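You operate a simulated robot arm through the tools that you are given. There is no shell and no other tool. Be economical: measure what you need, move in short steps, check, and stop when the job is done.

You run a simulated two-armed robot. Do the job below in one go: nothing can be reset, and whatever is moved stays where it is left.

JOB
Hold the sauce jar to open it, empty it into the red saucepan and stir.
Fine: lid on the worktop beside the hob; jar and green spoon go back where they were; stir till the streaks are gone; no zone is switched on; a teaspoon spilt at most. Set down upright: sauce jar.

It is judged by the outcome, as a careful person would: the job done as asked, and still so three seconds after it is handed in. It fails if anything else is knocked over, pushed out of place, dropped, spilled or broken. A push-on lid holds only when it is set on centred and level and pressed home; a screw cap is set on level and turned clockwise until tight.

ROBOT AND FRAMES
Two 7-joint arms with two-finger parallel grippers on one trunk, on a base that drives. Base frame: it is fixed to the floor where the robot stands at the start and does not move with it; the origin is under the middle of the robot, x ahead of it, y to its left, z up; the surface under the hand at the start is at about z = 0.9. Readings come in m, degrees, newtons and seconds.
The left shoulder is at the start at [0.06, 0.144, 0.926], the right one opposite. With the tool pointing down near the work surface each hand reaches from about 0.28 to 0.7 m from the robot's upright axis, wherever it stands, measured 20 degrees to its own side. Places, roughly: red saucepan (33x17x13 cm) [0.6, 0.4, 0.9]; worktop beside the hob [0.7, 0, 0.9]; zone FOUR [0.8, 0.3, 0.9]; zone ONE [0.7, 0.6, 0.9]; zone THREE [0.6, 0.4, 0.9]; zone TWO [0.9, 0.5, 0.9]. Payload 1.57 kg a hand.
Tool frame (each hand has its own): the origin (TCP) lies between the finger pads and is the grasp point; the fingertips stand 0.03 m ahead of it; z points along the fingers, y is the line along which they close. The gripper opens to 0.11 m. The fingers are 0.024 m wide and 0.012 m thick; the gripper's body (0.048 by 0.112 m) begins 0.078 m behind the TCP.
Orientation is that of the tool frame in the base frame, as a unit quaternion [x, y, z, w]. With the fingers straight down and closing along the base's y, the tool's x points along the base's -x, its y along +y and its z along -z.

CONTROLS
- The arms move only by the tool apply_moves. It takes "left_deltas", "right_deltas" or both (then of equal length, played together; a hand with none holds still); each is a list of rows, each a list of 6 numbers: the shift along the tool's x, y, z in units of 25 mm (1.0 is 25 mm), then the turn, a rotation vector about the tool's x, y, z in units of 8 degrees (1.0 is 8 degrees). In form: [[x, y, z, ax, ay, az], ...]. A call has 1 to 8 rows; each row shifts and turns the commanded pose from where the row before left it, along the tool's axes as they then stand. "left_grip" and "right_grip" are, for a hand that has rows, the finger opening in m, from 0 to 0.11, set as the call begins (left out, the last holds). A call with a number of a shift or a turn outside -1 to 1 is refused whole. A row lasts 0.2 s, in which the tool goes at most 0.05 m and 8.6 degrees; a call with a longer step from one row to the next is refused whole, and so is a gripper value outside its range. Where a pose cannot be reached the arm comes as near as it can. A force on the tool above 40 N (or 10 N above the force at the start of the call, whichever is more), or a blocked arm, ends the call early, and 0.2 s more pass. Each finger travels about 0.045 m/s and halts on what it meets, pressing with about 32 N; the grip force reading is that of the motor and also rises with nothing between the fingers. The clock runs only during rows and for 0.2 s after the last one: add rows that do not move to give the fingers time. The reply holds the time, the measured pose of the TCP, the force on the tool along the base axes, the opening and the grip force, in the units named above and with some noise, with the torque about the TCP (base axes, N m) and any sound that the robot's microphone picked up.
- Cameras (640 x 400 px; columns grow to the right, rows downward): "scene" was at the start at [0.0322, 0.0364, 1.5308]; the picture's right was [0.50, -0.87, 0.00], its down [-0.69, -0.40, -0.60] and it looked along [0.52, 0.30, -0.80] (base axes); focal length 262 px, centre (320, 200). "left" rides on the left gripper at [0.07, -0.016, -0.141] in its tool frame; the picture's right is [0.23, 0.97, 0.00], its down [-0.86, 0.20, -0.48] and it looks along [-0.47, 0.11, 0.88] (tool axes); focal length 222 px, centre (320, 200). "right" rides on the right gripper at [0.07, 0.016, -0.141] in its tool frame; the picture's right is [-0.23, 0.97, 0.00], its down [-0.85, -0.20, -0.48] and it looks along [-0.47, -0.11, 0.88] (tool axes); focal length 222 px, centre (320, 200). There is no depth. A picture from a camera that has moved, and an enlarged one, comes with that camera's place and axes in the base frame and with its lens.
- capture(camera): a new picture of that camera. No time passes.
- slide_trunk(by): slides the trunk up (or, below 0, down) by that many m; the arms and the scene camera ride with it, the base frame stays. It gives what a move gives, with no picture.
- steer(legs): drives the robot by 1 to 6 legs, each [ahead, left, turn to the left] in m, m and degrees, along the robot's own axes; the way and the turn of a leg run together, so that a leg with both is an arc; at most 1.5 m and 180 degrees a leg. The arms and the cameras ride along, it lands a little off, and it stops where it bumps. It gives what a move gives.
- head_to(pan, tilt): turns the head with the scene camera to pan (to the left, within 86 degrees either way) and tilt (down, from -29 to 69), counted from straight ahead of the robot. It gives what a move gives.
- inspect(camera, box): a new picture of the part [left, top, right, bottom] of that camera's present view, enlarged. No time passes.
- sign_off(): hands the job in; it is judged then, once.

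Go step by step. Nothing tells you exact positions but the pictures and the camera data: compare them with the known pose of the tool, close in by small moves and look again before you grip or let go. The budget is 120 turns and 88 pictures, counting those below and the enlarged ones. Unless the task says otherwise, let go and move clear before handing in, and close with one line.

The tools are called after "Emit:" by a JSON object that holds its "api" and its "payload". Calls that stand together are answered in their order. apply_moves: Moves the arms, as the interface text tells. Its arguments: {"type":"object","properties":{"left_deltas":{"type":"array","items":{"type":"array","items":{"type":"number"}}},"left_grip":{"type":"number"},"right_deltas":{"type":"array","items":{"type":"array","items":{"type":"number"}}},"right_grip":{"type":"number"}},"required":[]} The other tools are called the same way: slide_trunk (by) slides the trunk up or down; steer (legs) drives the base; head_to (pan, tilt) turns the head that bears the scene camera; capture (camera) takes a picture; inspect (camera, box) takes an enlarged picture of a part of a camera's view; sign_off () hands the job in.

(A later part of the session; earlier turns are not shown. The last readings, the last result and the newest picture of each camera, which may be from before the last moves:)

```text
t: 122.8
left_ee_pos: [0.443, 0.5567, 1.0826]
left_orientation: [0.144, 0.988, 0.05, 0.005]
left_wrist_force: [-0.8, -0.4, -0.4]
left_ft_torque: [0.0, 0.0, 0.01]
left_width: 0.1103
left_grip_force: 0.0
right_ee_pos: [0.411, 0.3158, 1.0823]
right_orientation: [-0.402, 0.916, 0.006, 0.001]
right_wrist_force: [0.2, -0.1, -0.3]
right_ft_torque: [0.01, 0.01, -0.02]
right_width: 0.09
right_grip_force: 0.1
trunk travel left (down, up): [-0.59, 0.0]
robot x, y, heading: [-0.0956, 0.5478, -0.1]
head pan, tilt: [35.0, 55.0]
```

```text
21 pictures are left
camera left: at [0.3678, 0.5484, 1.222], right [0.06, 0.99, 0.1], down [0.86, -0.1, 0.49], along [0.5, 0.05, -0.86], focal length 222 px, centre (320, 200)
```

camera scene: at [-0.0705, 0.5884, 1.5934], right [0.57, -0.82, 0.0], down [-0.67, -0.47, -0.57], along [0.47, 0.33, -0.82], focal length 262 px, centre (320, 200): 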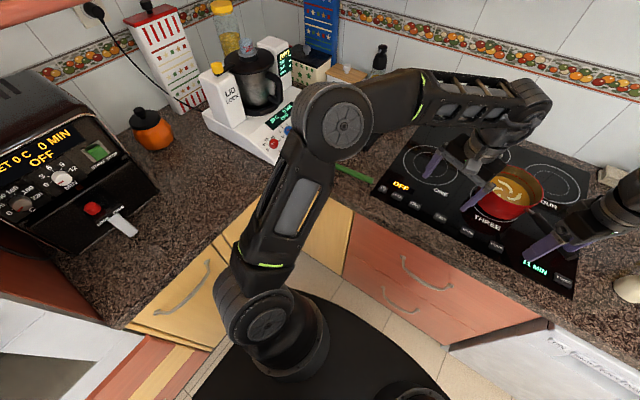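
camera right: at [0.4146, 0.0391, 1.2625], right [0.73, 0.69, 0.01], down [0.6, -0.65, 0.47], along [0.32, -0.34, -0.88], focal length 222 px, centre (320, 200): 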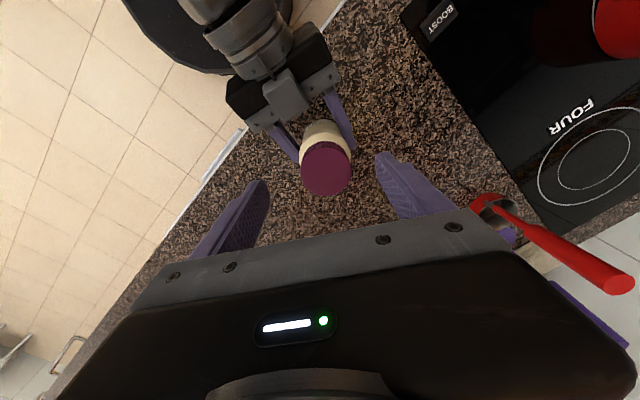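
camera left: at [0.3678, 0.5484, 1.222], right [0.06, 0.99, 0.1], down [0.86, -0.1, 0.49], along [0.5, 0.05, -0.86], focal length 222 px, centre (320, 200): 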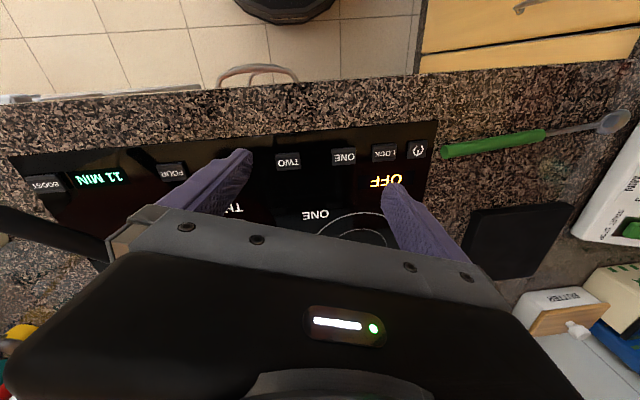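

The spoon runs from its handle end at [0.489, 0.763] to the bowl tip at [0.461, 1.065]. I'll move the left hand over the handle at [0.478, 0.882] and line up its yaw.

Emit:
{"api": "apply_moves", "payload": {"left_deltas": [[0.18, 0.985, 0, 0.7, 0, 0], [0.18, 0.985, 0, 0, 0, 0], [0.18, 0.985, 0, 0, 0, 0], [0.18, 0.985, 0, 0, 0, 0], [0.18, 0.985, 0, 0, 0, 0], [0.18, 0.985, 0, 0, 0, 0], [0.18, 0.985, 0, 0, 0, 0], [0.18, 0.985, 0, 0, 0, 0]]}}

Emit:
{"api": "apply_moves", "payload": {"left_deltas": [[0.18, 0.985, 0.6, 0, 0, 0], [0.18, 0.985, 0.6, 0, 0, 0], [0.18, 0.985, 0.6, 0, 0, 0], [0.18, 0.985, 0.6, 0, 0, 0], [0.18, 0.985, 0.6, 0, 0, 0], [0, 0, 0, 0, 0, 0.945], [0, 0, 0, 0, 0, 0.945], [0, 0, 0, 0, 0, 0.945]]}}

Emit:
{"api": "apply_moves", "payload": {"left_deltas": [[0, 0, 0, 0, 0, 0.945], [0, 0, 0, 0, 0, 0.945], [0, 0, 0, 0, 0, 0.945], [0, 0, 0, 0, 0, 0.945], [0, 0, 0, 0, 0, 0.945], [0, 0, 0, 0, 0, 0.945]], "left_grip": 0.06}}

Emit:
{"api": "capture", "payload": {"camera": "left"}}

```text
t: 124.6
left_ee_pos: [0.4625, 0.7559, 1.0831]
left_orientation: [0.145, 0.989, 0.001, -0.002]
left_wrist_force: [-1.2, -0.1, -0.1]
left_ft_torque: [-0.02, 0.0, 0.0]
left_width: 0.1101
left_grip_force: 0.1
right_ee_pos: [0.4127, 0.3151, 1.0833]
right_orientation: [-0.401, 0.916, 0.007, 0.001]
right_wrist_force: [0.6, 0.6, 0.0]
right_ft_torque: [-0.03, -0.01, 0.02]
right_width: 0.09
right_grip_force: 0.0
trunk travel left (down, up): [-0.59, 0.0]
robot x, y, heading: [-0.0961, 0.5457, -0.2]
head pan, tilt: [35.0, 55.0]
```

```text
t: 126.4
left_ee_pos: [0.3926, 0.7681, 0.9521]
left_orientation: [0.332, 0.943, 0.005, 0.002]
left_wrist_force: [0.3, -1.2, 0.1]
left_ft_torque: [0.04, 0.01, 0.03]
left_width: 0.11
left_grip_force: 0.1
left hand out of reach, approached as far as the arm can: row 2, 3, 4, 5, 6, 7, 8
right_ee_pos: [0.4104, 0.3143, 1.0821]
right_orientation: [-0.401, 0.916, 0.008, 0.001]
right_wrist_force: [-0.3, -0.2, 0.2]
right_ft_torque: [-0.02, 0.0, 0.01]
right_width: 0.0901
right_grip_force: 0.1
trunk travel left (down, up): [-0.59, 0.0]
robot x, y, heading: [-0.0995, 0.5476, 0.0]
head pan, tilt: [35.0, 55.0]
```

```text
t: 127.8
left_ee_pos: [0.2252, 0.5999, 0.9334]
left_orientation: [0.669, 0.743, 0.007, 0.001]
left_wrist_force: [0.6, -0.1, 0.2]
left_ft_torque: [-0.03, 0.01, 0.01]
left_width: 0.06
left_grip_force: 0.0
left hand out of reach, approached as far as the arm can: row 1, 2, 3, 4, 5, 6
right_ee_pos: [0.4111, 0.3135, 1.0816]
right_orientation: [-0.401, 0.916, 0.008, 0.002]
right_wrist_force: [-0.7, -0.3, -0.3]
right_ft_torque: [0.01, 0.03, 0.04]
right_width: 0.09
right_grip_force: 0.1
trunk travel left (down, up): [-0.59, 0.0]
robot x, y, heading: [-0.0955, 0.5444, 0.1]
head pan, tilt: [35.0, 55.0]
```

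```text
20 pictures are left
camera left: at [0.202, 0.6667, 1.0754], right [0.94, 0.33, 0.01], down [0.28, -0.83, 0.47], along [0.17, -0.45, -0.88], focal length 222 px, centre (320, 200)
```

left: 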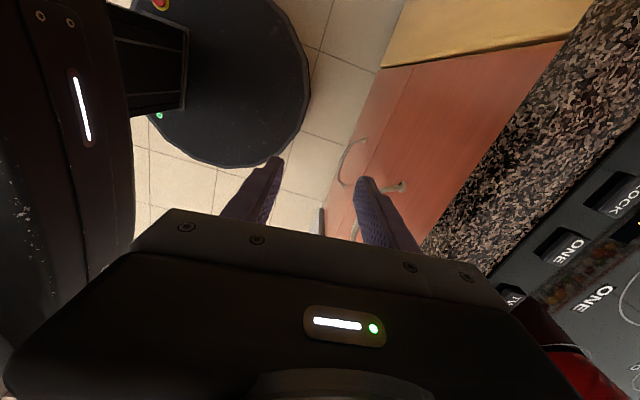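

The orientation is right, but the target was out of reach and the hand drifted back in front of the counter. I'll drive left a little so the spoon is within reach, then raise the hand.

Emit:
{"api": "steer", "payload": {"legs": [[0, 0.1, 0]]}}

Emit:
{"api": "apply_moves", "payload": {"left_deltas": [[0, 0, -0.8, 0, 0, 0], [0, 0, -0.8, 0, 0, 0]]}}

```text
t: 129.0
left_ee_pos: [0.227, 0.7008, 0.932]
left_orientation: [0.669, 0.744, 0.006, 0.002]
left_wrist_force: [0.2, 0.7, -0.3]
left_ft_torque: [-0.05, -0.01, -0.01]
left_width: 0.06
left_grip_force: 0.1
right_ee_pos: [0.4104, 0.4149, 1.0837]
right_orientation: [-0.401, 0.916, 0.005, 0.001]
right_wrist_force: [0.8, 0.8, -0.8]
right_ft_torque: [0.0, 0.01, 0.02]
right_width: 0.0901
right_grip_force: 0.0
trunk travel left (down, up): [-0.59, 0.0]
robot x, y, heading: [-0.0969, 0.6475, -0.1]
head pan, tilt: [35.0, 55.0]
```

```text
t: 129.6
left_ee_pos: [0.2188, 0.6934, 0.9699]
left_orientation: [0.668, 0.744, 0.008, 0.002]
left_wrist_force: [-0.4, 0.4, -0.2]
left_ft_torque: [-0.02, 0.01, 0.02]
left_width: 0.06
left_grip_force: 0.1
left hand out of reach, approached as far as the arm can: row 1, 2
right_ee_pos: [0.4111, 0.4153, 1.0826]
right_orientation: [-0.402, 0.916, 0.007, 0.002]
right_wrist_force: [0.9, -0.4, -0.1]
right_ft_torque: [0.02, -0.02, -0.01]
right_width: 0.0898
right_grip_force: 0.1
trunk travel left (down, up): [-0.59, 0.0]
robot x, y, heading: [-0.0984, 0.6511, -0.1]
head pan, tilt: [35.0, 55.0]
```

That yaw is at the wrist's limit. I'll use the opposite yaw instead, turning the hand by -180° while it's clear of the counter.

Emit:
{"api": "apply_moves", "payload": {"left_deltas": [[0, 0, 0, 0, 0, -1], [0, 0, 0, 0, 0, -1], [0, 0, 0, 0, 0, -1], [0, 0, 0, 0, 0, -1], [0, 0, -0.5, 0, 0, -1], [0, 0, -0.5, 0, 0, -1], [0, 0, -0.5, 0, 0, -1], [0, 0, -0.5, 0, 0, -1]]}}

Emit:
{"api": "apply_moves", "payload": {"left_deltas": [[-1, 0, -0.5, 0, 0, 0], [-1, 0, 0, 0, 0, 0], [-1, 0, 0, 0, 0, 0], [-1, 0, 0, 0, 0, 0], [0, 0, 0, 0, 0, -1], [0, 0, 0, 0, 0, -1], [0, 0, 0, 0, 0, -1], [0, 0, 0, 0, 0, -1]]}}

```text
t: 131.4
left_ee_pos: [0.2169, 0.6924, 1.019]
left_orientation: [0.172, 0.985, 0.004, 0.005]
left_wrist_force: [-0.1, -0.7, 0.2]
left_ft_torque: [0.01, 0.01, -0.01]
left_width: 0.0601
left_grip_force: 0.1
right_ee_pos: [0.4094, 0.4144, 1.0829]
right_orientation: [-0.401, 0.916, 0.007, 0.002]
right_wrist_force: [0.4, 0.0, 1.1]
right_ft_torque: [0.02, 0.01, 0.02]
right_width: 0.09
right_grip_force: 0.1
trunk travel left (down, up): [-0.59, 0.0]
robot x, y, heading: [-0.101, 0.6449, -0.0]
head pan, tilt: [35.0, 55.0]
```

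```text
t: 133.2
left_ee_pos: [0.3133, 0.6573, 1.0325]
left_orientation: [-0.106, 0.994, 0.003, 0.006]
left_wrist_force: [-0.1, -0.3, 0.1]
left_ft_torque: [0.0, 0.0, 0.0]
left_width: 0.0598
left_grip_force: 0.1
right_ee_pos: [0.4101, 0.4137, 1.0824]
right_orientation: [-0.401, 0.916, 0.008, 0.001]
right_wrist_force: [0.1, -0.2, -1.1]
right_ft_torque: [0.01, 0.0, 0.01]
right_width: 0.0903
right_grip_force: 0.1
trunk travel left (down, up): [-0.59, 0.0]
robot x, y, heading: [-0.0946, 0.6495, -0.2]
head pan, tilt: [35.0, 55.0]
```

Emit:
{"api": "apply_moves", "payload": {"left_deltas": [[0, 0, 0, 0, 0, -1], [0, 0, 0, 0, 0, -1], [0, 0, 0, 0, 0, -1], [0, 0, 0, 0, 0, -1], [0, 0, 0, 0, 0, -1], [0, 0, 0, 0, 0, -1], [0, 0, 0, 0, 0, -1], [0, 0, 0, 0, 0, -1]]}}

Emit:
{"api": "apply_moves", "payload": {"left_deltas": [[0, 0, 0, 0, 0, -0.8], [0, 0, 0, 0, 0, -0.8], [0, 0, 0, 0, 0, -0.8], [-0.9, -0.55, 0, 0, 0, 0], [-0.9, -0.55, 0, 0, 0, 0], [-0.9, -0.55, 0, 0, 0, 0], [-0.9, -0.55, 0, 0, 0, 0], [-0.9, -0.55, 0, 0, 0, 0]]}}

```text
t: 135.0
left_ee_pos: [0.3115, 0.6576, 1.0326]
left_orientation: [-0.616, 0.787, 0.0, 0.007]
left_wrist_force: [-0.2, -0.1, -0.9]
left_ft_torque: [0.0, -0.02, 0.01]
left_width: 0.06
left_grip_force: 0.1
right_ee_pos: [0.4103, 0.4143, 1.0818]
right_orientation: [-0.4, 0.916, 0.007, 0.002]
right_wrist_force: [-0.2, 0.1, -1.1]
right_ft_torque: [-0.02, -0.01, 0.0]
right_width: 0.0904
right_grip_force: 0.2
trunk travel left (down, up): [-0.59, 0.0]
robot x, y, heading: [-0.1031, 0.6452, -0.1]
head pan, tilt: [35.0, 55.0]
```

```text
t: 136.8
left_ee_pos: [0.369, 0.7762, 1.0355]
left_orientation: [0.739, -0.674, 0.001, -0.006]
left_wrist_force: [0.6, 0.2, -0.1]
left_ft_torque: [-0.04, 0.03, -0.02]
left_width: 0.0599
left_grip_force: 0.0
right_ee_pos: [0.4101, 0.4162, 1.0837]
right_orientation: [-0.401, 0.916, 0.008, 0.0]
right_wrist_force: [0.8, -0.1, -0.1]
right_ft_torque: [0.01, 0.0, 0.01]
right_width: 0.0901
right_grip_force: 0.1
trunk travel left (down, up): [-0.59, 0.0]
robot x, y, heading: [-0.1015, 0.6483, 0.1]
head pan, tilt: [35.0, 55.0]
```

Emit:
{"api": "apply_moves", "payload": {"left_deltas": [[-0.766, -0.946, 0.2, 0, 0, 0], [-0.766, -0.946, 0.2, 0, 0, 0], [-0.766, -0.946, 0.2, 0, 0, 0], [-0.766, -0.946, 0.2, 0, 0, 0], [-0.766, -0.946, 0.2, 0, 0, 0]]}}

Emit:
{"api": "capture", "payload": {"camera": "left"}}

```text
t: 138.0
left_ee_pos: [0.4794, 0.8833, 1.0123]
left_orientation: [0.738, -0.674, 0.001, -0.007]
left_wrist_force: [0.0, 0.1, 0.3]
left_ft_torque: [-0.02, 0.0, -0.01]
left_width: 0.0603
left_grip_force: 0.1
right_ee_pos: [0.4106, 0.4154, 1.082]
right_orientation: [-0.4, 0.916, 0.007, 0.001]
right_wrist_force: [0.2, 0.6, -0.7]
right_ft_torque: [0.02, -0.01, -0.02]
right_width: 0.09
right_grip_force: 0.0
trunk travel left (down, up): [-0.59, 0.0]
robot x, y, heading: [-0.1001, 0.6456, 0.1]
head pan, tilt: [35.0, 55.0]
```

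```text
19 pictures are left
camera left: at [0.5012, 0.8152, 1.1534], right [-0.95, -0.32, -0.01], down [-0.28, 0.83, 0.48], along [-0.14, 0.46, -0.88], focal length 222 px, centre (320, 200)
```

left: 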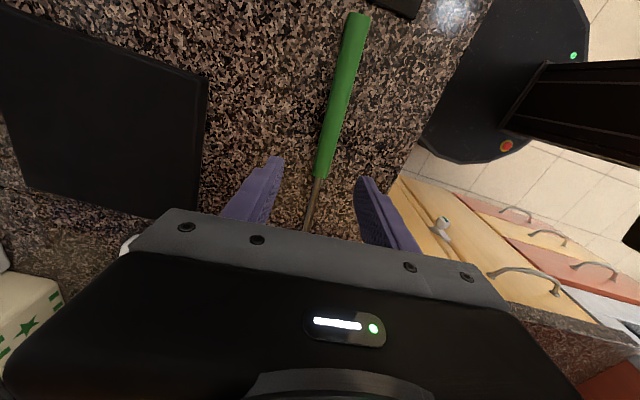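

Emit:
{"api": "apply_moves", "payload": {"left_deltas": [[0, 0.16, 1, 0, 0, 0], [0, 0, 1, 0, 0, 0], [0, 0, 0.8, 0, 0, 0], [0, 0, 0.25, 0, 0, 0], [0, 0, 0, 0, 0, 0]]}}

Emit:
{"api": "apply_moves", "payload": {"left_deltas": [[0, 0, 0, 0, 0, 0], [0, 0, 0, 0, 0, 0], [0, 0, 0, 0, 0, 0], [0, 0, 0, 0, 0, 0], [0, 0, 0, 0, 0, 0]], "left_grip": 0.0}}

Emit:
{"api": "inspect", "payload": {"camera": "left", "box": [180, 0, 480, 240]}}

```text
t: 139.2
left_ee_pos: [0.4763, 0.8839, 0.9361]
left_orientation: [0.738, -0.674, 0.001, -0.007]
left_wrist_force: [0.4, 0.6, -0.5]
left_ft_torque: [0.02, 0.01, 0.01]
left_width: 0.0601
left_grip_force: 0.0
right_ee_pos: [0.41, 0.414, 1.0826]
right_orientation: [-0.401, 0.916, 0.007, 0.001]
right_wrist_force: [-0.7, 0.1, 0.5]
right_ft_torque: [-0.01, 0.01, -0.01]
right_width: 0.0904
right_grip_force: 0.1
trunk travel left (down, up): [-0.59, 0.0]
robot x, y, heading: [-0.1018, 0.6464, -0.1]
head pan, tilt: [35.0, 55.0]
```

```text
t: 140.4
left_ee_pos: [0.4756, 0.883, 0.9356]
left_orientation: [0.739, -0.673, 0.001, -0.006]
left_wrist_force: [0.2, 0.2, 0.3]
left_ft_torque: [-0.02, -0.02, 0.04]
left_width: 0.0217
left_grip_force: 32.3
right_ee_pos: [0.4112, 0.4156, 1.0828]
right_orientation: [-0.401, 0.916, 0.007, 0.001]
right_wrist_force: [-0.3, 0.0, 0.6]
right_ft_torque: [0.03, -0.01, 0.0]
right_width: 0.0898
right_grip_force: 0.1
trunk travel left (down, up): [-0.59, 0.0]
robot x, y, heading: [-0.1005, 0.6463, 0.1]
head pan, tilt: [35.0, 55.0]
```

```text
1.67 times, centred on (330, 120) of left
camera zoom: at [0.4978, 0.8154, 1.0773], right [-0.95, -0.32, -0.01], down [-0.28, 0.83, 0.48], along [-0.14, 0.46, -0.88], focal length 370 px, centre (303, 333)
```

zoom: 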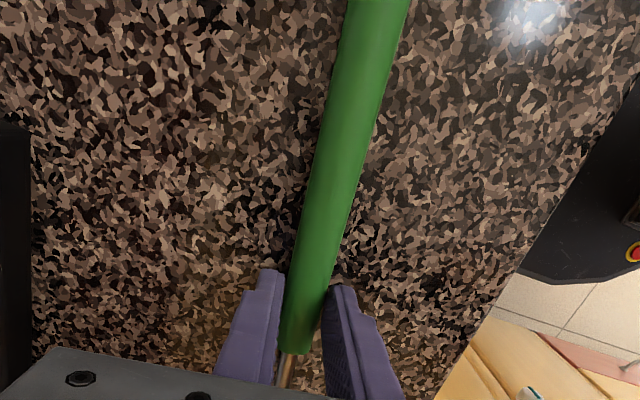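

The spoon is gripped. I'll lift it straight up, drive right toward the pan, and turn the hand.

Emit:
{"api": "apply_moves", "payload": {"left_deltas": [[0, 0, -0.9, 0, 0, 0], [0, 0, -0.9, 0, 0, 0], [0, 0, -0.9, 0, 0, 0], [0, 0, -0.9, 0, 0, 0], [0, 0, -0.9, 0, 0, 0]]}}

Emit:
{"api": "steer", "payload": {"legs": [[0, -0.28, 0]]}}

Emit:
{"api": "apply_moves", "payload": {"left_deltas": [[0, 0, -0.4, 0, 0, -1], [0, 0, -0.4, 0, 0, -1], [0, 0, -0.4, 0, 0, -1], [0, 0, -0.4, 0, 0, -1], [0, 0, -0.4, 0, 0, -1]]}}

Emit:
{"api": "head_to", "payload": {"pan": 8, "tilt": 50}}

Emit:
{"api": "capture", "payload": {"camera": "scene"}}

```text
t: 141.6
left_ee_pos: [0.4753, 0.8817, 1.0496]
left_orientation: [0.739, -0.674, 0.001, -0.007]
left_wrist_force: [-0.2, -0.3, -0.5]
left_ft_torque: [-0.04, 0.02, 0.01]
left_width: 0.0217
left_grip_force: 32.0
right_ee_pos: [0.4102, 0.4142, 1.0812]
right_orientation: [-0.401, 0.916, 0.008, 0.002]
right_wrist_force: [0.1, 0.0, -0.2]
right_ft_torque: [0.0, 0.0, -0.02]
right_width: 0.0897
right_grip_force: 0.0
trunk travel left (down, up): [-0.59, 0.0]
robot x, y, heading: [-0.0982, 0.648, 0.0]
head pan, tilt: [35.0, 55.0]
```

```text
t: 143.5
left_ee_pos: [0.4751, 0.5977, 1.0486]
left_orientation: [0.738, -0.674, 0.0, -0.006]
left_wrist_force: [-1.0, 0.0, -0.6]
left_ft_torque: [-0.02, -0.01, -0.01]
left_width: 0.0216
left_grip_force: 31.9
right_ee_pos: [0.4097, 0.132, 1.0821]
right_orientation: [-0.401, 0.916, 0.008, 0.001]
right_wrist_force: [-1.1, 0.0, -0.3]
right_ft_torque: [0.02, -0.03, 0.01]
right_width: 0.0897
right_grip_force: 0.1
trunk travel left (down, up): [-0.59, 0.0]
robot x, y, heading: [-0.0984, 0.3648, -0.1]
head pan, tilt: [35.0, 55.0]
```

```text
t: 144.7
left_ee_pos: [0.4762, 0.5983, 1.0988]
left_orientation: [0.925, -0.38, 0.004, -0.005]
left_wrist_force: [0.8, 0.6, -0.6]
left_ft_torque: [0.04, -0.01, 0.03]
left_width: 0.0215
left_grip_force: 31.9
right_ee_pos: [0.4102, 0.1306, 1.0826]
right_orientation: [-0.401, 0.916, 0.007, 0.001]
right_wrist_force: [0.0, 0.0, -0.1]
right_ft_torque: [-0.03, -0.01, -0.01]
right_width: 0.0899
right_grip_force: 0.0
trunk travel left (down, up): [-0.59, 0.0]
robot x, y, heading: [-0.0992, 0.3656, -0.2]
head pan, tilt: [35.0, 55.0]
```

```text
t: 145.7
left_ee_pos: [0.4757, 0.5995, 1.0997]
left_orientation: [0.924, -0.382, 0.003, -0.005]
left_wrist_force: [-0.7, 0.7, -0.7]
left_ft_torque: [0.03, 0.0, 0.02]
left_width: 0.0216
left_grip_force: 31.8
right_ee_pos: [0.4104, 0.1315, 1.0827]
right_orientation: [-0.4, 0.916, 0.008, 0.001]
right_wrist_force: [1.2, 0.3, -0.3]
right_ft_torque: [0.03, 0.0, 0.02]
right_width: 0.0898
right_grip_force: 0.1
trunk travel left (down, up): [-0.59, 0.0]
robot x, y, heading: [-0.1012, 0.3669, 0.1]
head pan, tilt: [8.0, 50.0]
```

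```text
17 pictures are left
camera scene: at [-0.0535, 0.3759, 1.5999], right [0.14, -0.99, 0.0], down [-0.76, -0.11, -0.64], along [0.64, 0.09, -0.77], focal length 262 px, centre (320, 200)
```

scene: 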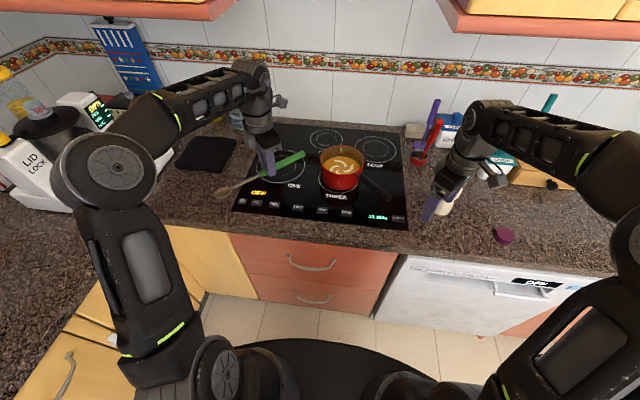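

The spoon is secure, with its bowl pointing back-left. I'll pitch the hand so the spoon hangs down, rising as I go.

Emit:
{"api": "apply_moves", "payload": {"left_deltas": [[0, 0, 0, 0, 0.97, 0], [0, 0, 0, 0, 0.97, 0], [0, 0, 0, 0, 0.97, 0], [0, 0, 0, 0, 0.97, 0], [0.515, 0, -0.857, 0, 0, 0], [0.515, 0, -0.857, 0, 0, 0], [0.515, 0, -0.857, 0, 0, 0], [0.515, 0, -0.857, 0, 0, 0]]}}

Emit:
{"api": "apply_moves", "payload": {"left_deltas": [[0, 0, 0, 0, 0.97, 0], [0, 0, 0, 0, 0.97, 0], [0, 0, 0, 0, 0.97, 0], [0, 0, 0, 0, 0.97, 0], [0, 0, 0, 0, 0.97, 0]]}}

Emit:
{"api": "capture", "payload": {"camera": "scene"}}

```text
t: 147.4
left_ee_pos: [0.4732, 0.5984, 1.1992]
left_orientation: [0.89, -0.369, 0.251, 0.097]
left_wrist_force: [1.2, -0.2, 0.1]
left_ft_torque: [0.02, 0.0, 0.0]
left_width: 0.0217
left_grip_force: 32.2
right_ee_pos: [0.41, 0.1323, 1.0837]
right_orientation: [-0.4, 0.916, 0.007, 0.001]
right_wrist_force: [-0.3, -0.7, 0.4]
right_ft_torque: [0.03, 0.0, -0.01]
right_width: 0.0899
right_grip_force: 0.0
trunk travel left (down, up): [-0.59, 0.0]
robot x, y, heading: [-0.0976, 0.3652, -0.4]
head pan, tilt: [8.0, 50.0]
```

```text
t: 148.7
left_ee_pos: [0.4742, 0.5982, 1.1983]
left_orientation: [0.755, -0.315, 0.533, 0.215]
left_wrist_force: [-0.4, 0.0, 0.2]
left_ft_torque: [0.01, 0.03, 0.0]
left_width: 0.0216
left_grip_force: 32.4
right_ee_pos: [0.4091, 0.1322, 1.0833]
right_orientation: [-0.4, 0.916, 0.006, 0.001]
right_wrist_force: [-0.2, 0.1, 0.0]
right_ft_torque: [-0.02, -0.01, 0.0]
right_width: 0.0901
right_grip_force: 0.1
trunk travel left (down, up): [-0.59, 0.0]
robot x, y, heading: [-0.0988, 0.3687, 0.1]
head pan, tilt: [8.0, 50.0]
```

```text
16 pictures are left
camera scene: at [-0.0535, 0.3769, 1.6], right [0.14, -0.99, 0.0], down [-0.76, -0.11, -0.64], along [0.64, 0.09, -0.77], focal length 262 px, centre (320, 200)
```

scene: 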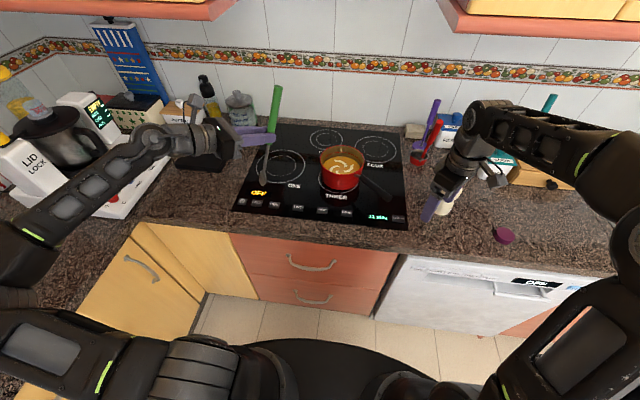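

The spoon now hangs almost vertical. I'll raise slightly and carry it over the pan centre.

Emit:
{"api": "apply_moves", "payload": {"left_deltas": [[0.565, 0, -0.2, 0, 0, 0], [0.565, 0, -0.2, 0, 0, 0], [0.329, 0.134, 0.908, 0, 0, 0], [0.329, 0.134, 0.908, 0, 0, 0], [0.329, 0.134, 0.908, 0, 0, 0], [0.329, 0.134, 0.908, 0, 0, 0], [0.329, 0.134, 0.908, 0, 0, 0], [0.329, 0.134, 0.908, 0, 0, 0]]}}

Emit:
{"api": "apply_moves", "payload": {"left_deltas": [[0.329, 0.134, 0.908, 0, 0, 0], [0.329, 0.134, 0.908, 0, 0, 0], [0.329, 0.134, 0.908, 0, 0, 0], [0.329, 0.134, 0.908, 0, 0, 0], [0.329, 0.134, 0.908, 0, 0, 0], [0.329, 0.134, 0.908, 0, 0, 0]]}}

Emit:
{"api": "inspect", "payload": {"camera": "scene", "box": [250, 60, 410, 220]}}

```text
t: 150.4
left_ee_pos: [0.5621, 0.4797, 1.2279]
left_orientation: [0.756, -0.316, 0.532, 0.214]
left_wrist_force: [-0.3, -0.4, -0.3]
left_ft_torque: [0.02, -0.02, 0.0]
left_width: 0.0217
left_grip_force: 31.9
right_ee_pos: [0.4108, 0.1323, 1.0828]
right_orientation: [-0.401, 0.916, 0.006, 0.001]
right_wrist_force: [0.5, 0.1, -0.8]
right_ft_torque: [0.02, 0.02, 0.0]
right_width: 0.0899
right_grip_force: 0.1
trunk travel left (down, up): [-0.59, 0.0]
robot x, y, heading: [-0.0966, 0.3642, -0.1]
head pan, tilt: [8.0, 50.0]
```

```text
t: 151.8
left_ee_pos: [0.6506, 0.3654, 1.2255]
left_orientation: [0.757, -0.315, 0.532, 0.213]
left_wrist_force: [0.5, -0.2, -1.1]
left_ft_torque: [0.02, -0.01, 0.01]
left_width: 0.0216
left_grip_force: 32.3
right_ee_pos: [0.4097, 0.1314, 1.0826]
right_orientation: [-0.4, 0.916, 0.006, 0.0]
right_wrist_force: [0.2, 0.2, 0.5]
right_ft_torque: [0.0, -0.02, 0.0]
right_width: 0.0901
right_grip_force: 0.0
trunk travel left (down, up): [-0.59, 0.0]
robot x, y, heading: [-0.0957, 0.3669, 0.1]
head pan, tilt: [8.0, 50.0]
```

```text
2.50 times, centred on (330, 140) of scene
camera zoom: at [-0.053, 0.3752, 1.5999], right [0.14, -0.99, 0.0], down [-0.76, -0.11, -0.64], along [0.64, 0.09, -0.77], focal length 654 px, centre (295, 350)
```

zoom: 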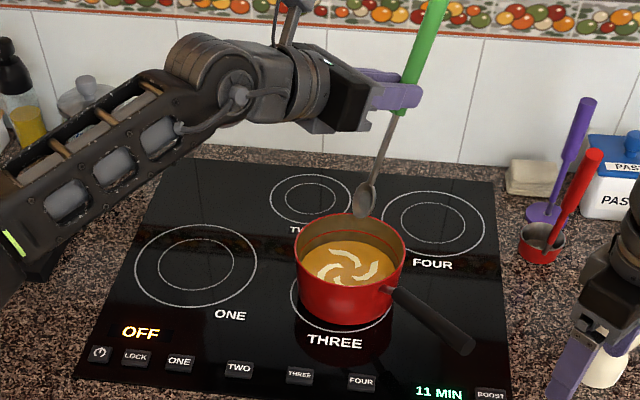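

This is a clear view: the bowl is just above the pan, whose centre is about [0.64, 0.397]. I'll lower the spoon into the sauce.

Emit:
{"api": "apply_moves", "payload": {"left_deltas": [[-0.938, -0.148, 0.35, 0, 0, 0], [-0.938, -0.148, 0.35, 0, 0, 0], [-0.938, -0.148, 0.35, 0, 0, 0], [-0.938, -0.148, 0.35, 0, 0, 0], [-0.938, -0.148, 0.35, 0, 0, 0], [0, 0, 0, 0, 0, 0]]}}

Emit:
{"api": "inspect", "payload": {"camera": "scene", "box": [280, 100, 400, 210]}}

```text
t: 153.2
left_ee_pos: [0.6636, 0.3787, 1.1006]
left_orientation: [0.756, -0.315, 0.533, 0.213]
left_wrist_force: [-0.6, 0.0, -0.9]
left_ft_torque: [-0.01, 0.0, 0.03]
left_width: 0.0216
left_grip_force: 32.0
right_ee_pos: [0.4097, 0.1314, 1.0842]
right_orientation: [-0.4, 0.916, 0.007, 0.001]
right_wrist_force: [-0.2, 0.6, 0.0]
right_ft_torque: [0.01, 0.02, 0.01]
right_width: 0.09
right_grip_force: 0.2
trunk travel left (down, up): [-0.59, 0.0]
robot x, y, heading: [-0.0989, 0.367, 0.2]
head pan, tilt: [8.0, 50.0]
```

```text
3.64 times, centred on (340, 155) of scene
camera zoom: at [-0.0537, 0.3757, 1.5999], right [0.14, -0.99, 0.0], down [-0.76, -0.11, -0.64], along [0.64, 0.09, -0.77], focal length 951 px, centre (247, 364)
```

zoom: 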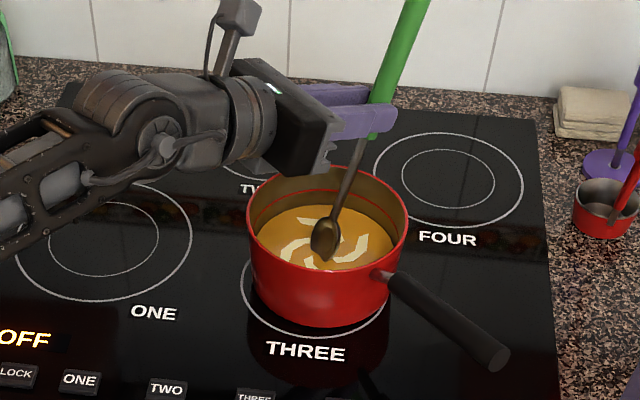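

Emit:
{"api": "apply_moves", "payload": {"left_deltas": [[-0.34, 0, 0.12, 0, 0, 0], [-0.34, 0, 0.12, 0, 0, 0], [0, 0, 0, 0, 0, 0]]}}

Emit:
{"api": "inspect", "payload": {"camera": "scene", "box": [300, 130, 380, 200]}}

```text
t: 154.1
left_ee_pos: [0.6642, 0.3787, 1.084]
left_orientation: [0.756, -0.315, 0.533, 0.214]
left_wrist_force: [-0.2, -0.1, -1.0]
left_ft_torque: [0.01, 0.01, 0.01]
left_width: 0.0217
left_grip_force: 31.5
right_ee_pos: [0.4109, 0.1322, 1.0827]
right_orientation: [-0.401, 0.916, 0.006, 0.0]
right_wrist_force: [0.8, 0.0, 0.1]
right_ft_torque: [0.0, 0.01, -0.02]
right_width: 0.0899
right_grip_force: 0.0
trunk travel left (down, up): [-0.59, 0.0]
robot x, y, heading: [-0.0963, 0.3652, -0.0]
head pan, tilt: [8.0, 50.0]
```

```text
5.71 times, centred on (340, 165) of scene
camera zoom: at [-0.0535, 0.3758, 1.5999], right [0.14, -0.99, 0.0], down [-0.76, -0.11, -0.64], along [0.64, 0.09, -0.77], focal length 1495 px, centre (206, 400)
```

zoom: 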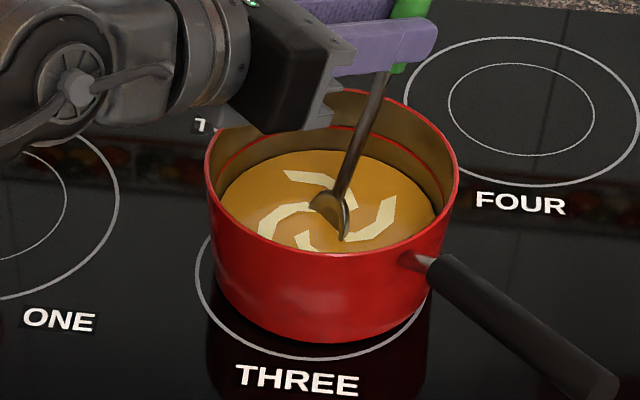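

The spoon tip is in the sauce near the middle. I'll move to the stirring radius and stir two slow circles.

Emit:
{"api": "apply_moves", "payload": {"left_deltas": [[-0.05, -0.508, 0.23, 0, 0, 0], [-0.05, -0.508, 0.23, 0, 0, 0]]}}

Emit:
{"api": "apply_moves", "payload": {"left_deltas": [[-0.31, -0.375, -0.848, 0, 0, 0], [-0.303, 0.371, -0.853, 0, 0, 0], [-0.118, 0.903, -0.357, 0, 0, 0], [0.135, 0.905, 0.345, 0, 0, 0], [0.31, 0.375, 0.848, 0, 0, 0], [0.303, -0.371, 0.853, 0, 0, 0], [0.118, -0.903, 0.357, 0, 0, 0], [-0.135, -0.905, -0.345, 0, 0, 0]]}}

Emit:
{"api": "apply_moves", "payload": {"left_deltas": [[-0.31, -0.375, -0.848, 0, 0, 0], [-0.303, 0.371, -0.853, 0, 0, 0], [-0.118, 0.903, -0.357, 0, 0, 0], [0.135, 0.905, 0.345, 0, 0, 0], [0.31, 0.375, 0.848, 0, 0, 0], [0.303, -0.371, 0.853, 0, 0, 0], [0.118, -0.903, 0.357, 0, 0, 0], [-0.135, -0.905, -0.345, 0, 0, 0]]}}

Emit:
{"api": "inspect", "payload": {"camera": "scene", "box": [300, 130, 380, 200]}}

```text
t: 154.7
left_ee_pos: [0.6907, 0.3901, 1.0793]
left_orientation: [0.755, -0.316, 0.533, 0.214]
left_wrist_force: [0.0, -1.9, 3.2]
left_ft_torque: [-0.02, 0.09, 0.02]
left_width: 0.0215
left_grip_force: 31.8
right_ee_pos: [0.4099, 0.1311, 1.0827]
right_orientation: [-0.4, 0.916, 0.008, 0.002]
right_wrist_force: [0.7, 0.3, 0.2]
right_ft_torque: [-0.01, 0.0, 0.03]
right_width: 0.09
right_grip_force: 0.0
trunk travel left (down, up): [-0.59, 0.0]
robot x, y, heading: [-0.0958, 0.3647, -0.2]
head pan, tilt: [8.0, 50.0]
```

```text
t: 156.4
left_ee_pos: [0.6908, 0.388, 1.0767]
left_orientation: [0.756, -0.317, 0.531, 0.215]
left_wrist_force: [0.0, -0.7, 3.6]
left_ft_torque: [-0.02, 0.03, -0.01]
left_width: 0.0216
left_grip_force: 32.3
right_ee_pos: [0.4095, 0.1325, 1.0827]
right_orientation: [-0.401, 0.916, 0.007, 0.002]
right_wrist_force: [-0.3, -0.7, -0.7]
right_ft_torque: [0.02, 0.0, 0.03]
right_width: 0.0901
right_grip_force: 0.1
trunk travel left (down, up): [-0.59, 0.0]
robot x, y, heading: [-0.097, 0.3642, -0.1]
head pan, tilt: [8.0, 50.0]
```

```text
t: 158.2
left_ee_pos: [0.6898, 0.3888, 1.0778]
left_orientation: [0.757, -0.315, 0.532, 0.213]
left_wrist_force: [-0.3, 0.2, 0.5]
left_ft_torque: [0.02, 0.0, -0.04]
left_width: 0.0216
left_grip_force: 31.8
right_ee_pos: [0.4097, 0.1322, 1.0825]
right_orientation: [-0.4, 0.916, 0.007, 0.001]
right_wrist_force: [-0.4, 0.2, 1.2]
right_ft_torque: [-0.02, 0.02, 0.0]
right_width: 0.0901
right_grip_force: 0.0
trunk travel left (down, up): [-0.59, 0.0]
robot x, y, heading: [-0.1004, 0.3654, -0.1]
head pan, tilt: [8.0, 50.0]
```

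```text
5.71 times, centred on (340, 165) of scene
camera zoom: at [-0.0534, 0.3764, 1.5999], right [0.14, -0.99, 0.0], down [-0.76, -0.11, -0.64], along [0.64, 0.09, -0.77], focal length 1495 px, centre (206, 400)
```

zoom: 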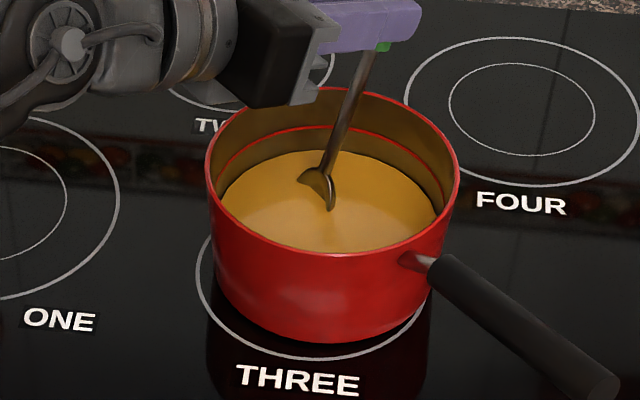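

The streaks are gone. I'll do one more circle to be sure, then lift the spoon and let it drip over the pan.

Emit:
{"api": "apply_moves", "payload": {"left_deltas": [[-0.31, -0.375, -0.848, 0, 0, 0], [-0.303, 0.371, -0.853, 0, 0, 0], [-0.118, 0.903, -0.357, 0, 0, 0], [0.135, 0.905, 0.345, 0, 0, 0], [0.31, 0.375, 0.848, 0, 0, 0], [0.303, -0.371, 0.853, 0, 0, 0], [0.118, -0.903, 0.357, 0, 0, 0], [-0.135, -0.905, -0.345, 0, 0, 0]]}}

Emit:
{"api": "apply_moves", "payload": {"left_deltas": [[-0.14, 0.55, -0.46, 0, 0, 0], [-0.1, 0.35, -0.34, 0, 0, 0], [0.47, 0, -0.17, 0, 0, 0], [0.47, 0, -0.17, 0, 0, 0], [0.47, 0, -0.17, 0, 0, 0], [0.47, 0, -0.17, 0, 0, 0], [0.47, 0, -0.17, 0, 0, 0], [0, 0, 0, 0, 0, 0]]}}

Emit:
{"api": "apply_moves", "payload": {"left_deltas": [[0, 0, 0, 0, 0, 0], [0, 0, 0, 0, 0, 0], [0, 0, 0, 0, 0, 0], [0, 0, 0, 0, 0, 0], [0, 0, 0, 0, 0, 0], [0, 0, 0, 0, 0, 0], [0, 0, 0, 0, 0, 0], [0, 0, 0, 0, 0, 0]]}}

Emit:
{"api": "apply_moves", "payload": {"left_deltas": [[0.75, 0, -0.27, 0, 0, 0], [0.75, 0, -0.27, 0, 0, 0], [0.75, 0, -0.27, 0, 0, 0], [0.75, 0, -0.27, 0, 0, 0], [0, 0, 0, 0, 0, 0], [0, 0, 0, 0, 0, 0], [0, 0, 0, 0, 0, 0], [0, 0, 0, 0, 0, 0]]}}

Emit:
{"api": "inspect", "payload": {"camera": "scene", "box": [280, 60, 400, 210]}}

```text
t: 160.1
left_ee_pos: [0.6908, 0.3904, 1.0777]
left_orientation: [0.756, -0.316, 0.532, 0.213]
left_wrist_force: [-0.3, 0.0, -0.9]
left_ft_torque: [0.0, 0.0, -0.01]
left_width: 0.0216
left_grip_force: 32.1
right_ee_pos: [0.4097, 0.1326, 1.0831]
right_orientation: [-0.4, 0.916, 0.008, 0.001]
right_wrist_force: [-0.1, 0.3, -0.3]
right_ft_torque: [0.0, 0.04, 0.01]
right_width: 0.0899
right_grip_force: 0.1
trunk travel left (down, up): [-0.59, 0.0]
robot x, y, heading: [-0.0952, 0.3652, -0.1]
head pan, tilt: [8.0, 50.0]
```

```text
t: 161.8
left_ee_pos: [0.6602, 0.3872, 1.1416]
left_orientation: [0.756, -0.316, 0.532, 0.214]
left_wrist_force: [-0.5, -0.6, -0.2]
left_ft_torque: [-0.04, 0.03, 0.02]
left_width: 0.0215
left_grip_force: 31.7
right_ee_pos: [0.4116, 0.1316, 1.0832]
right_orientation: [-0.4, 0.917, 0.007, 0.001]
right_wrist_force: [-0.1, 0.9, 0.2]
right_ft_torque: [-0.04, 0.0, -0.02]
right_width: 0.0898
right_grip_force: 0.0
trunk travel left (down, up): [-0.59, 0.0]
robot x, y, heading: [-0.0966, 0.3674, 0.0]
head pan, tilt: [8.0, 50.0]
```

```text
t: 163.7
left_ee_pos: [0.6598, 0.3866, 1.1421]
left_orientation: [0.756, -0.316, 0.531, 0.214]
left_wrist_force: [0.0, 1.3, -0.1]
left_ft_torque: [-0.01, 0.0, 0.0]
left_width: 0.0217
left_grip_force: 32.0
right_ee_pos: [0.4097, 0.1307, 1.0821]
right_orientation: [-0.4, 0.916, 0.008, 0.0]
right_wrist_force: [-0.2, 0.9, 0.4]
right_ft_torque: [-0.01, 0.03, 0.0]
right_width: 0.0902
right_grip_force: 0.0
trunk travel left (down, up): [-0.59, 0.0]
robot x, y, heading: [-0.0938, 0.3666, 0.0]
head pan, tilt: [8.0, 50.0]
```

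```text
t: 165.4
left_ee_pos: [0.6587, 0.3868, 1.2214]
left_orientation: [0.756, -0.316, 0.531, 0.214]
left_wrist_force: [-0.1, 0.9, -1.6]
left_ft_torque: [-0.02, 0.03, -0.05]
left_width: 0.0217
left_grip_force: 32.1
right_ee_pos: [0.4106, 0.1318, 1.0823]
right_orientation: [-0.4, 0.917, 0.007, 0.0]
right_wrist_force: [0.3, 0.0, 0.0]
right_ft_torque: [-0.01, 0.02, -0.02]
right_width: 0.0897
right_grip_force: 0.1
trunk travel left (down, up): [-0.59, 0.0]
robot x, y, heading: [-0.0991, 0.3633, -0.2]
head pan, tilt: [8.0, 50.0]
```

```text
2.67 times, centred on (340, 135) of scene
camera zoom: at [-0.0535, 0.3758, 1.5999], right [0.14, -0.99, 0.0], down [-0.76, -0.11, -0.64], along [0.64, 0.09, -0.77], focal length 698 px, centre (267, 373)
```

zoom: 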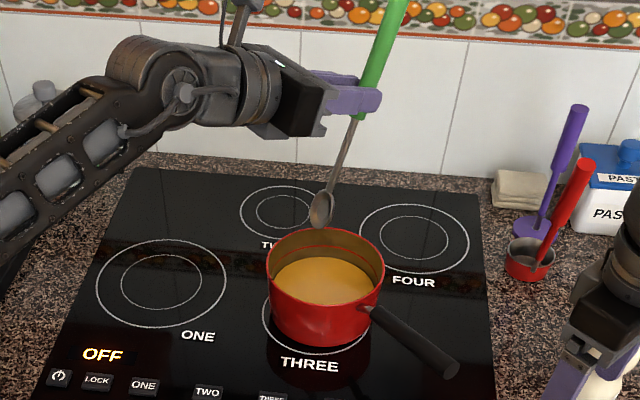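

The sauce is smooth and the spoon is clear with no drips. I'll retrace the path back left.

Emit:
{"api": "apply_moves", "payload": {"left_deltas": [[-0.317, -0.063, -0.877, 0, 0, 0], [-0.317, -0.063, -0.877, 0, 0, 0], [-0.317, -0.063, -0.877, 0, 0, 0], [-0.317, -0.063, -0.877, 0, 0, 0], [-0.317, -0.063, -0.877, 0, 0, 0], [-0.317, -0.063, -0.877, 0, 0, 0], [-0.317, -0.063, -0.877, 0, 0, 0], [-0.317, -0.063, -0.877, 0, 0, 0]]}}

Emit:
{"api": "apply_moves", "payload": {"left_deltas": [[-0.317, -0.063, -0.877, 0, 0, 0], [-0.317, -0.063, -0.877, 0, 0, 0], [-0.317, -0.063, -0.877, 0, 0, 0], [-0.317, -0.063, -0.877, 0, 0, 0]]}}

Emit:
{"api": "apply_moves", "payload": {"left_deltas": [[0, 0, 0, 0, -0.97, 0], [0, 0, 0, 0, -0.97, 0], [0, 0, 0, 0, -0.97, 0], [0, 0, 0, 0, -0.97, 0], [0, 0, 0, 0, -0.97, 0]]}}

Emit:
{"api": "apply_moves", "payload": {"left_deltas": [[-0.515, 0, 0.857, 0, 0, 0], [-0.515, 0, 0.857, 0, 0, 0], [-0.515, 0, 0.857, 0, 0, 0], [-0.515, 0, 0.857, 0, 0, 0], [0, 0, 0, 0, -0.97, 0], [0, 0, 0, 0, -0.97, 0], [0, 0, 0, 0, -0.97, 0], [0, 0, 0, 0, -0.97, 0]]}}

Emit:
{"api": "apply_moves", "payload": {"left_deltas": [[0, 0, 0.4, 0, 0, 1], [0, 0, 0.4, 0, 0, 1], [0, 0, 0.4, 0, 0, 1], [0, 0, 0.4, 0, 0, 1], [0, 0, 0.4, 0, 0, 1]]}}

```text
t: 167.2
left_ee_pos: [0.535, 0.5259, 1.2229]
left_orientation: [0.756, -0.316, 0.532, 0.214]
left_wrist_force: [0.3, 0.9, 0.5]
left_ft_torque: [0.03, 0.04, -0.04]
left_width: 0.022
left_grip_force: 31.9
right_ee_pos: [0.4102, 0.1325, 1.0827]
right_orientation: [-0.401, 0.916, 0.006, 0.001]
right_wrist_force: [0.1, -0.9, -0.7]
right_ft_torque: [-0.02, -0.02, 0.04]
right_width: 0.0899
right_grip_force: 0.0
trunk travel left (down, up): [-0.59, 0.0]
robot x, y, heading: [-0.097, 0.3675, -0.2]
head pan, tilt: [8.0, 50.0]
```

```text
t: 168.2
left_ee_pos: [0.4726, 0.597, 1.2227]
left_orientation: [0.756, -0.317, 0.531, 0.215]
left_wrist_force: [-0.2, 0.1, -0.7]
left_ft_torque: [0.0, -0.01, 0.02]
left_width: 0.0217
left_grip_force: 31.4
right_ee_pos: [0.4105, 0.1316, 1.083]
right_orientation: [-0.401, 0.916, 0.006, 0.001]
right_wrist_force: [0.7, 0.6, 0.5]
right_ft_torque: [0.02, -0.05, -0.01]
right_width: 0.0901
right_grip_force: 0.1
trunk travel left (down, up): [-0.59, 0.0]
robot x, y, heading: [-0.0944, 0.3618, -0.2]
head pan, tilt: [8.0, 50.0]
```

```text
t: 169.4
left_ee_pos: [0.474, 0.5952, 1.2238]
left_orientation: [0.89, -0.369, 0.25, 0.095]
left_wrist_force: [0.0, 0.2, -0.1]
left_ft_torque: [0.03, -0.02, 0.02]
left_width: 0.0217
left_grip_force: 31.8
right_ee_pos: [0.4106, 0.132, 1.0814]
right_orientation: [-0.401, 0.916, 0.007, 0.001]
right_wrist_force: [0.5, -0.3, -1.3]
right_ft_torque: [0.03, 0.0, 0.01]
right_width: 0.0902
right_grip_force: 0.1
trunk travel left (down, up): [-0.59, 0.0]
robot x, y, heading: [-0.0974, 0.3686, 0.0]
head pan, tilt: [8.0, 50.0]
```

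```text
t: 171.2
left_ee_pos: [0.4754, 0.5926, 1.119]
left_orientation: [0.923, -0.385, 0.015, 0.004]
left_wrist_force: [0.0, -0.6, 0.0]
left_ft_torque: [0.06, 0.03, -0.01]
left_width: 0.0219
left_grip_force: 32.2
left hand out of reach, approached as far as the arm can: row 8
right_ee_pos: [0.4103, 0.1307, 1.082]
right_orientation: [-0.4, 0.917, 0.007, 0.001]
right_wrist_force: [0.5, 0.7, 0.2]
right_ft_torque: [-0.07, 0.03, 0.02]
right_width: 0.09
right_grip_force: 0.1
trunk travel left (down, up): [-0.59, 0.0]
robot x, y, heading: [-0.1029, 0.3597, -0.0]
head pan, tilt: [8.0, 50.0]
```

```text
t: 172.4
left_ee_pos: [0.4753, 0.5956, 1.0679]
left_orientation: [0.737, -0.676, 0.001, -0.006]
left_wrist_force: [0.0, 0.2, -1.0]
left_ft_torque: [-0.01, 0.04, -0.03]
left_width: 0.0217
left_grip_force: 32.2
right_ee_pos: [0.4099, 0.1307, 1.0822]
right_orientation: [-0.4, 0.917, 0.007, 0.001]
right_wrist_force: [-0.4, 0.1, 0.4]
right_ft_torque: [-0.01, -0.01, 0.02]
right_width: 0.09
right_grip_force: 0.1
trunk travel left (down, up): [-0.59, 0.0]
robot x, y, heading: [-0.0982, 0.3643, -0.1]
head pan, tilt: [8.0, 50.0]
```

Emit:
{"api": "steer", "payload": {"legs": [[0, 0.287, 0]]}}

Emit:
{"api": "capture", "payload": {"camera": "left"}}

```text
t: 174.5
left_ee_pos: [0.4757, 0.8891, 1.0678]
left_orientation: [0.739, -0.674, 0.002, -0.005]
left_wrist_force: [0.0, 0.4, -0.6]
left_ft_torque: [0.0, -0.01, 0.02]
left_width: 0.0214
left_grip_force: 32.2
right_ee_pos: [0.4115, 0.4242, 1.0838]
right_orientation: [-0.401, 0.916, 0.006, 0.002]
right_wrist_force: [0.5, 0.9, 0.7]
right_ft_torque: [0.0, -0.01, 0.01]
right_width: 0.0899
right_grip_force: 0.1
trunk travel left (down, up): [-0.59, 0.0]
robot x, y, heading: [-0.0953, 0.657, -0.3]
head pan, tilt: [8.0, 50.0]
```

```text
10 pictures are left
camera left: at [0.4965, 0.8205, 1.2092], right [-0.95, -0.31, -0.01], down [-0.28, 0.83, 0.48], along [-0.14, 0.46, -0.88], focal length 222 px, centre (320, 200)
```

left: 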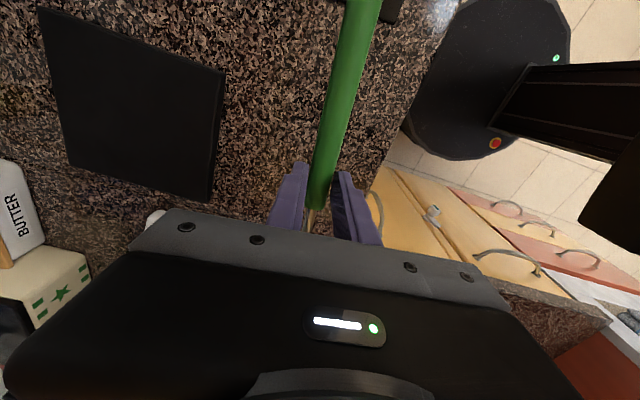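

Emit:
{"api": "apply_moves", "payload": {"left_deltas": [[0.22, 0, 1, 0, 0, 0], [0, 0, 1, 0, 0, 0], [0, 0, 1, 0, 0, 0], [0, 0, 1, 0, 0, 0], [0, 0, 0.8, 0, 0, 0], [0, 0, 0, 0, 0, 0]]}}

Emit:
{"api": "apply_moves", "payload": {"left_deltas": [[0, 0, 0.15, 0, 0, 0], [0, 0, 0.15, 0, 0, 0], [0, 0, 0, 0, 0, 0]]}}

```text
t: 175.9
left_ee_pos: [0.4751, 0.8828, 0.9487]
left_orientation: [0.739, -0.674, 0.001, -0.006]
left_wrist_force: [0.3, 0.5, -1.4]
left_ft_torque: [0.0, -0.01, 0.01]
left_width: 0.0217
left_grip_force: 32.2
right_ee_pos: [0.4104, 0.4235, 1.0835]
right_orientation: [-0.401, 0.916, 0.007, 0.002]
right_wrist_force: [0.0, -1.2, -0.1]
right_ft_torque: [0.02, -0.01, -0.01]
right_width: 0.09
right_grip_force: 0.0
trunk travel left (down, up): [-0.59, 0.0]
robot x, y, heading: [-0.0946, 0.6573, 0.2]
head pan, tilt: [8.0, 50.0]
```

```text
t: 176.7
left_ee_pos: [0.4772, 0.884, 0.9394]
left_orientation: [0.739, -0.674, 0.001, -0.006]
left_wrist_force: [0.1, 0.1, -0.7]
left_ft_torque: [0.0, -0.01, 0.0]
left_width: 0.0216
left_grip_force: 32.1
right_ee_pos: [0.4109, 0.4237, 1.0822]
right_orientation: [-0.401, 0.916, 0.007, 0.001]
right_wrist_force: [0.2, 0.7, 0.5]
right_ft_torque: [0.01, 0.0, -0.03]
right_width: 0.0899
right_grip_force: 0.0
trunk travel left (down, up): [-0.59, 0.0]
robot x, y, heading: [-0.0961, 0.6609, -0.1]
head pan, tilt: [8.0, 50.0]
```

Emit:
{"api": "apply_moves", "payload": {"left_deltas": [[0, 0, 0.1, 0, 0, 0], [0, 0, 0.06, 0, 0, 0], [0, 0, 0, 0, 0, 0]]}}

Emit:
{"api": "apply_moves", "payload": {"left_deltas": [[0, 0, 0, 0, 0, 0], [0, 0, 0, 0, 0, 0], [0, 0, 0, 0, 0, 0], [0, 0, -0.8, 0, 0, 0], [0, 0, -1, 0, 0, 0], [0, 0, -1, 0, 0, 0], [0, 0, -1, 0, 0, 0]], "left_grip": 0.06}}

Emit:
{"api": "capture", "payload": {"camera": "left"}}

```text
t: 177.5
left_ee_pos: [0.4762, 0.8836, 0.9385]
left_orientation: [0.739, -0.673, 0.002, -0.007]
left_wrist_force: [0.1, 4.6, 17.0]
left_ft_torque: [-0.56, -0.08, 0.0]
left_width: 0.0217
left_grip_force: 32.0
right_ee_pos: [0.4096, 0.4246, 1.0822]
right_orientation: [-0.401, 0.916, 0.007, 0.001]
right_wrist_force: [0.1, -0.1, -0.2]
right_ft_torque: [-0.01, -0.01, 0.01]
right_width: 0.0897
right_grip_force: 0.0
trunk travel left (down, up): [-0.59, 0.0]
robot x, y, heading: [-0.0992, 0.6586, 0.3]
head pan, tilt: [8.0, 50.0]
```

```text
t: 179.1
left_ee_pos: [0.4756, 0.8815, 1.0311]
left_orientation: [0.739, -0.674, 0.001, -0.006]
left_wrist_force: [0.1, -0.5, -0.2]
left_ft_torque: [0.01, -0.03, -0.01]
left_width: 0.0598
left_grip_force: 0.1
right_ee_pos: [0.4114, 0.4225, 1.0826]
right_orientation: [-0.401, 0.916, 0.008, 0.001]
right_wrist_force: [0.2, 0.9, -0.2]
right_ft_torque: [0.03, -0.01, 0.01]
right_width: 0.0902
right_grip_force: 0.0
trunk travel left (down, up): [-0.59, 0.0]
robot x, y, heading: [-0.0974, 0.6564, 0.2]
head pan, tilt: [8.0, 50.0]
```

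```text
9 pictures are left
camera left: at [0.4975, 0.814, 1.1731], right [-0.95, -0.31, -0.01], down [-0.28, 0.83, 0.48], along [-0.14, 0.46, -0.88], focal length 222 px, centre (320, 200)
```

left: 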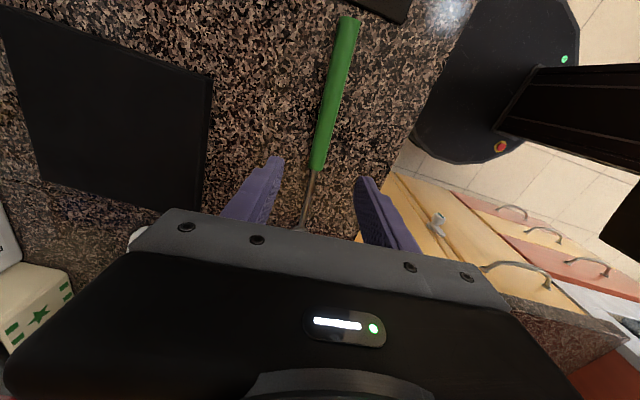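

The spoon lies back in its place. I'll draw the left hand clear and take a final look at everything.

Emit:
{"api": "apply_moves", "payload": {"left_deltas": [[0.6, 0.8, -0.3, 0, 0, 0], [0.6, 0.8, -0.3, 0, 0, 0], [0.6, 0.8, 0, 0, 0, 0], [0.6, 0.8, 0, 0, 0, 0], [0.6, 0.8, 0, 0, 0, 0], [0, 0, 0, 0, 0, 0]]}}

Emit:
{"api": "steer", "payload": {"legs": [[-0.15, 0, 0], [0, -0.3, 0]]}}

Emit:
{"api": "head_to", "payload": {"pan": 0, "tilt": 40}}

Emit:
{"api": "capture", "payload": {"camera": "scene"}}

```text
t: 180.5
left_ee_pos: [0.3835, 0.7981, 1.045]
left_orientation: [0.739, -0.674, 0.001, -0.006]
left_wrist_force: [0.7, -0.6, -0.5]
left_ft_torque: [0.03, 0.0, 0.01]
left_width: 0.0598
left_grip_force: 0.2
right_ee_pos: [0.4113, 0.4238, 1.0817]
right_orientation: [-0.401, 0.916, 0.007, 0.001]
right_wrist_force: [0.7, -0.1, -0.5]
right_ft_torque: [0.02, -0.01, -0.02]
right_width: 0.09
right_grip_force: 0.0
trunk travel left (down, up): [-0.59, 0.0]
robot x, y, heading: [-0.0932, 0.6555, -0.1]
head pan, tilt: [8.0, 50.0]
```

```text
t: 183.5
left_ee_pos: [0.2308, 0.4943, 1.0442]
left_orientation: [0.738, -0.675, 0.001, -0.006]
left_wrist_force: [0.2, 1.0, 0.3]
left_ft_torque: [-0.01, 0.0, 0.0]
left_width: 0.06
left_grip_force: 0.0
right_ee_pos: [0.2578, 0.1194, 1.0832]
right_orientation: [-0.4, 0.916, 0.007, 0.002]
right_wrist_force: [0.2, -0.6, 0.8]
right_ft_torque: [0.06, -0.03, -0.01]
right_width: 0.0901
right_grip_force: 0.0
trunk travel left (down, up): [-0.59, 0.0]
robot x, y, heading: [-0.2521, 0.3577, 0.1]
head pan, tilt: [8.0, 50.0]
```

```text
t: 184.2
left_ee_pos: [0.2309, 0.4949, 1.0442]
left_orientation: [0.738, -0.675, 0.001, -0.007]
left_wrist_force: [0.4, 0.1, 0.4]
left_ft_torque: [0.0, 0.0, 0.01]
left_width: 0.0599
left_grip_force: 0.1
right_ee_pos: [0.2584, 0.1205, 1.0821]
right_orientation: [-0.4, 0.917, 0.007, 0.002]
right_wrist_force: [0.4, -0.1, 0.2]
right_ft_torque: [0.01, 0.01, -0.05]
right_width: 0.0901
right_grip_force: 0.0
trunk travel left (down, up): [-0.59, 0.0]
robot x, y, heading: [-0.2494, 0.3541, -0.1]
head pan, tilt: [0.0, 40.0]
```

```text
8 pictures are left
camera scene: at [-0.1971, 0.3537, 1.6141], right [0.0, -1.0, 0.0], down [-0.64, 0.0, -0.77], along [0.77, 0.0, -0.64], focal length 262 px, centre (320, 200)
```

scene: 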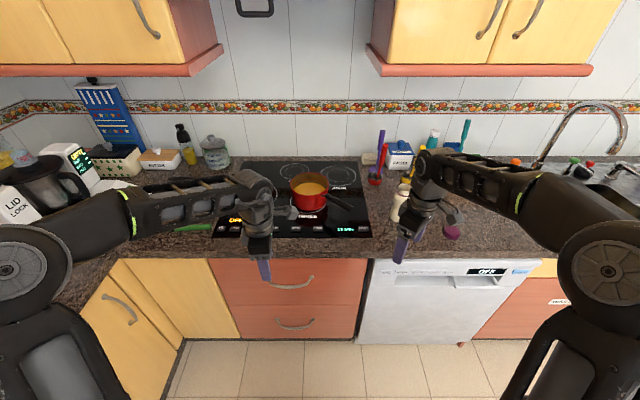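

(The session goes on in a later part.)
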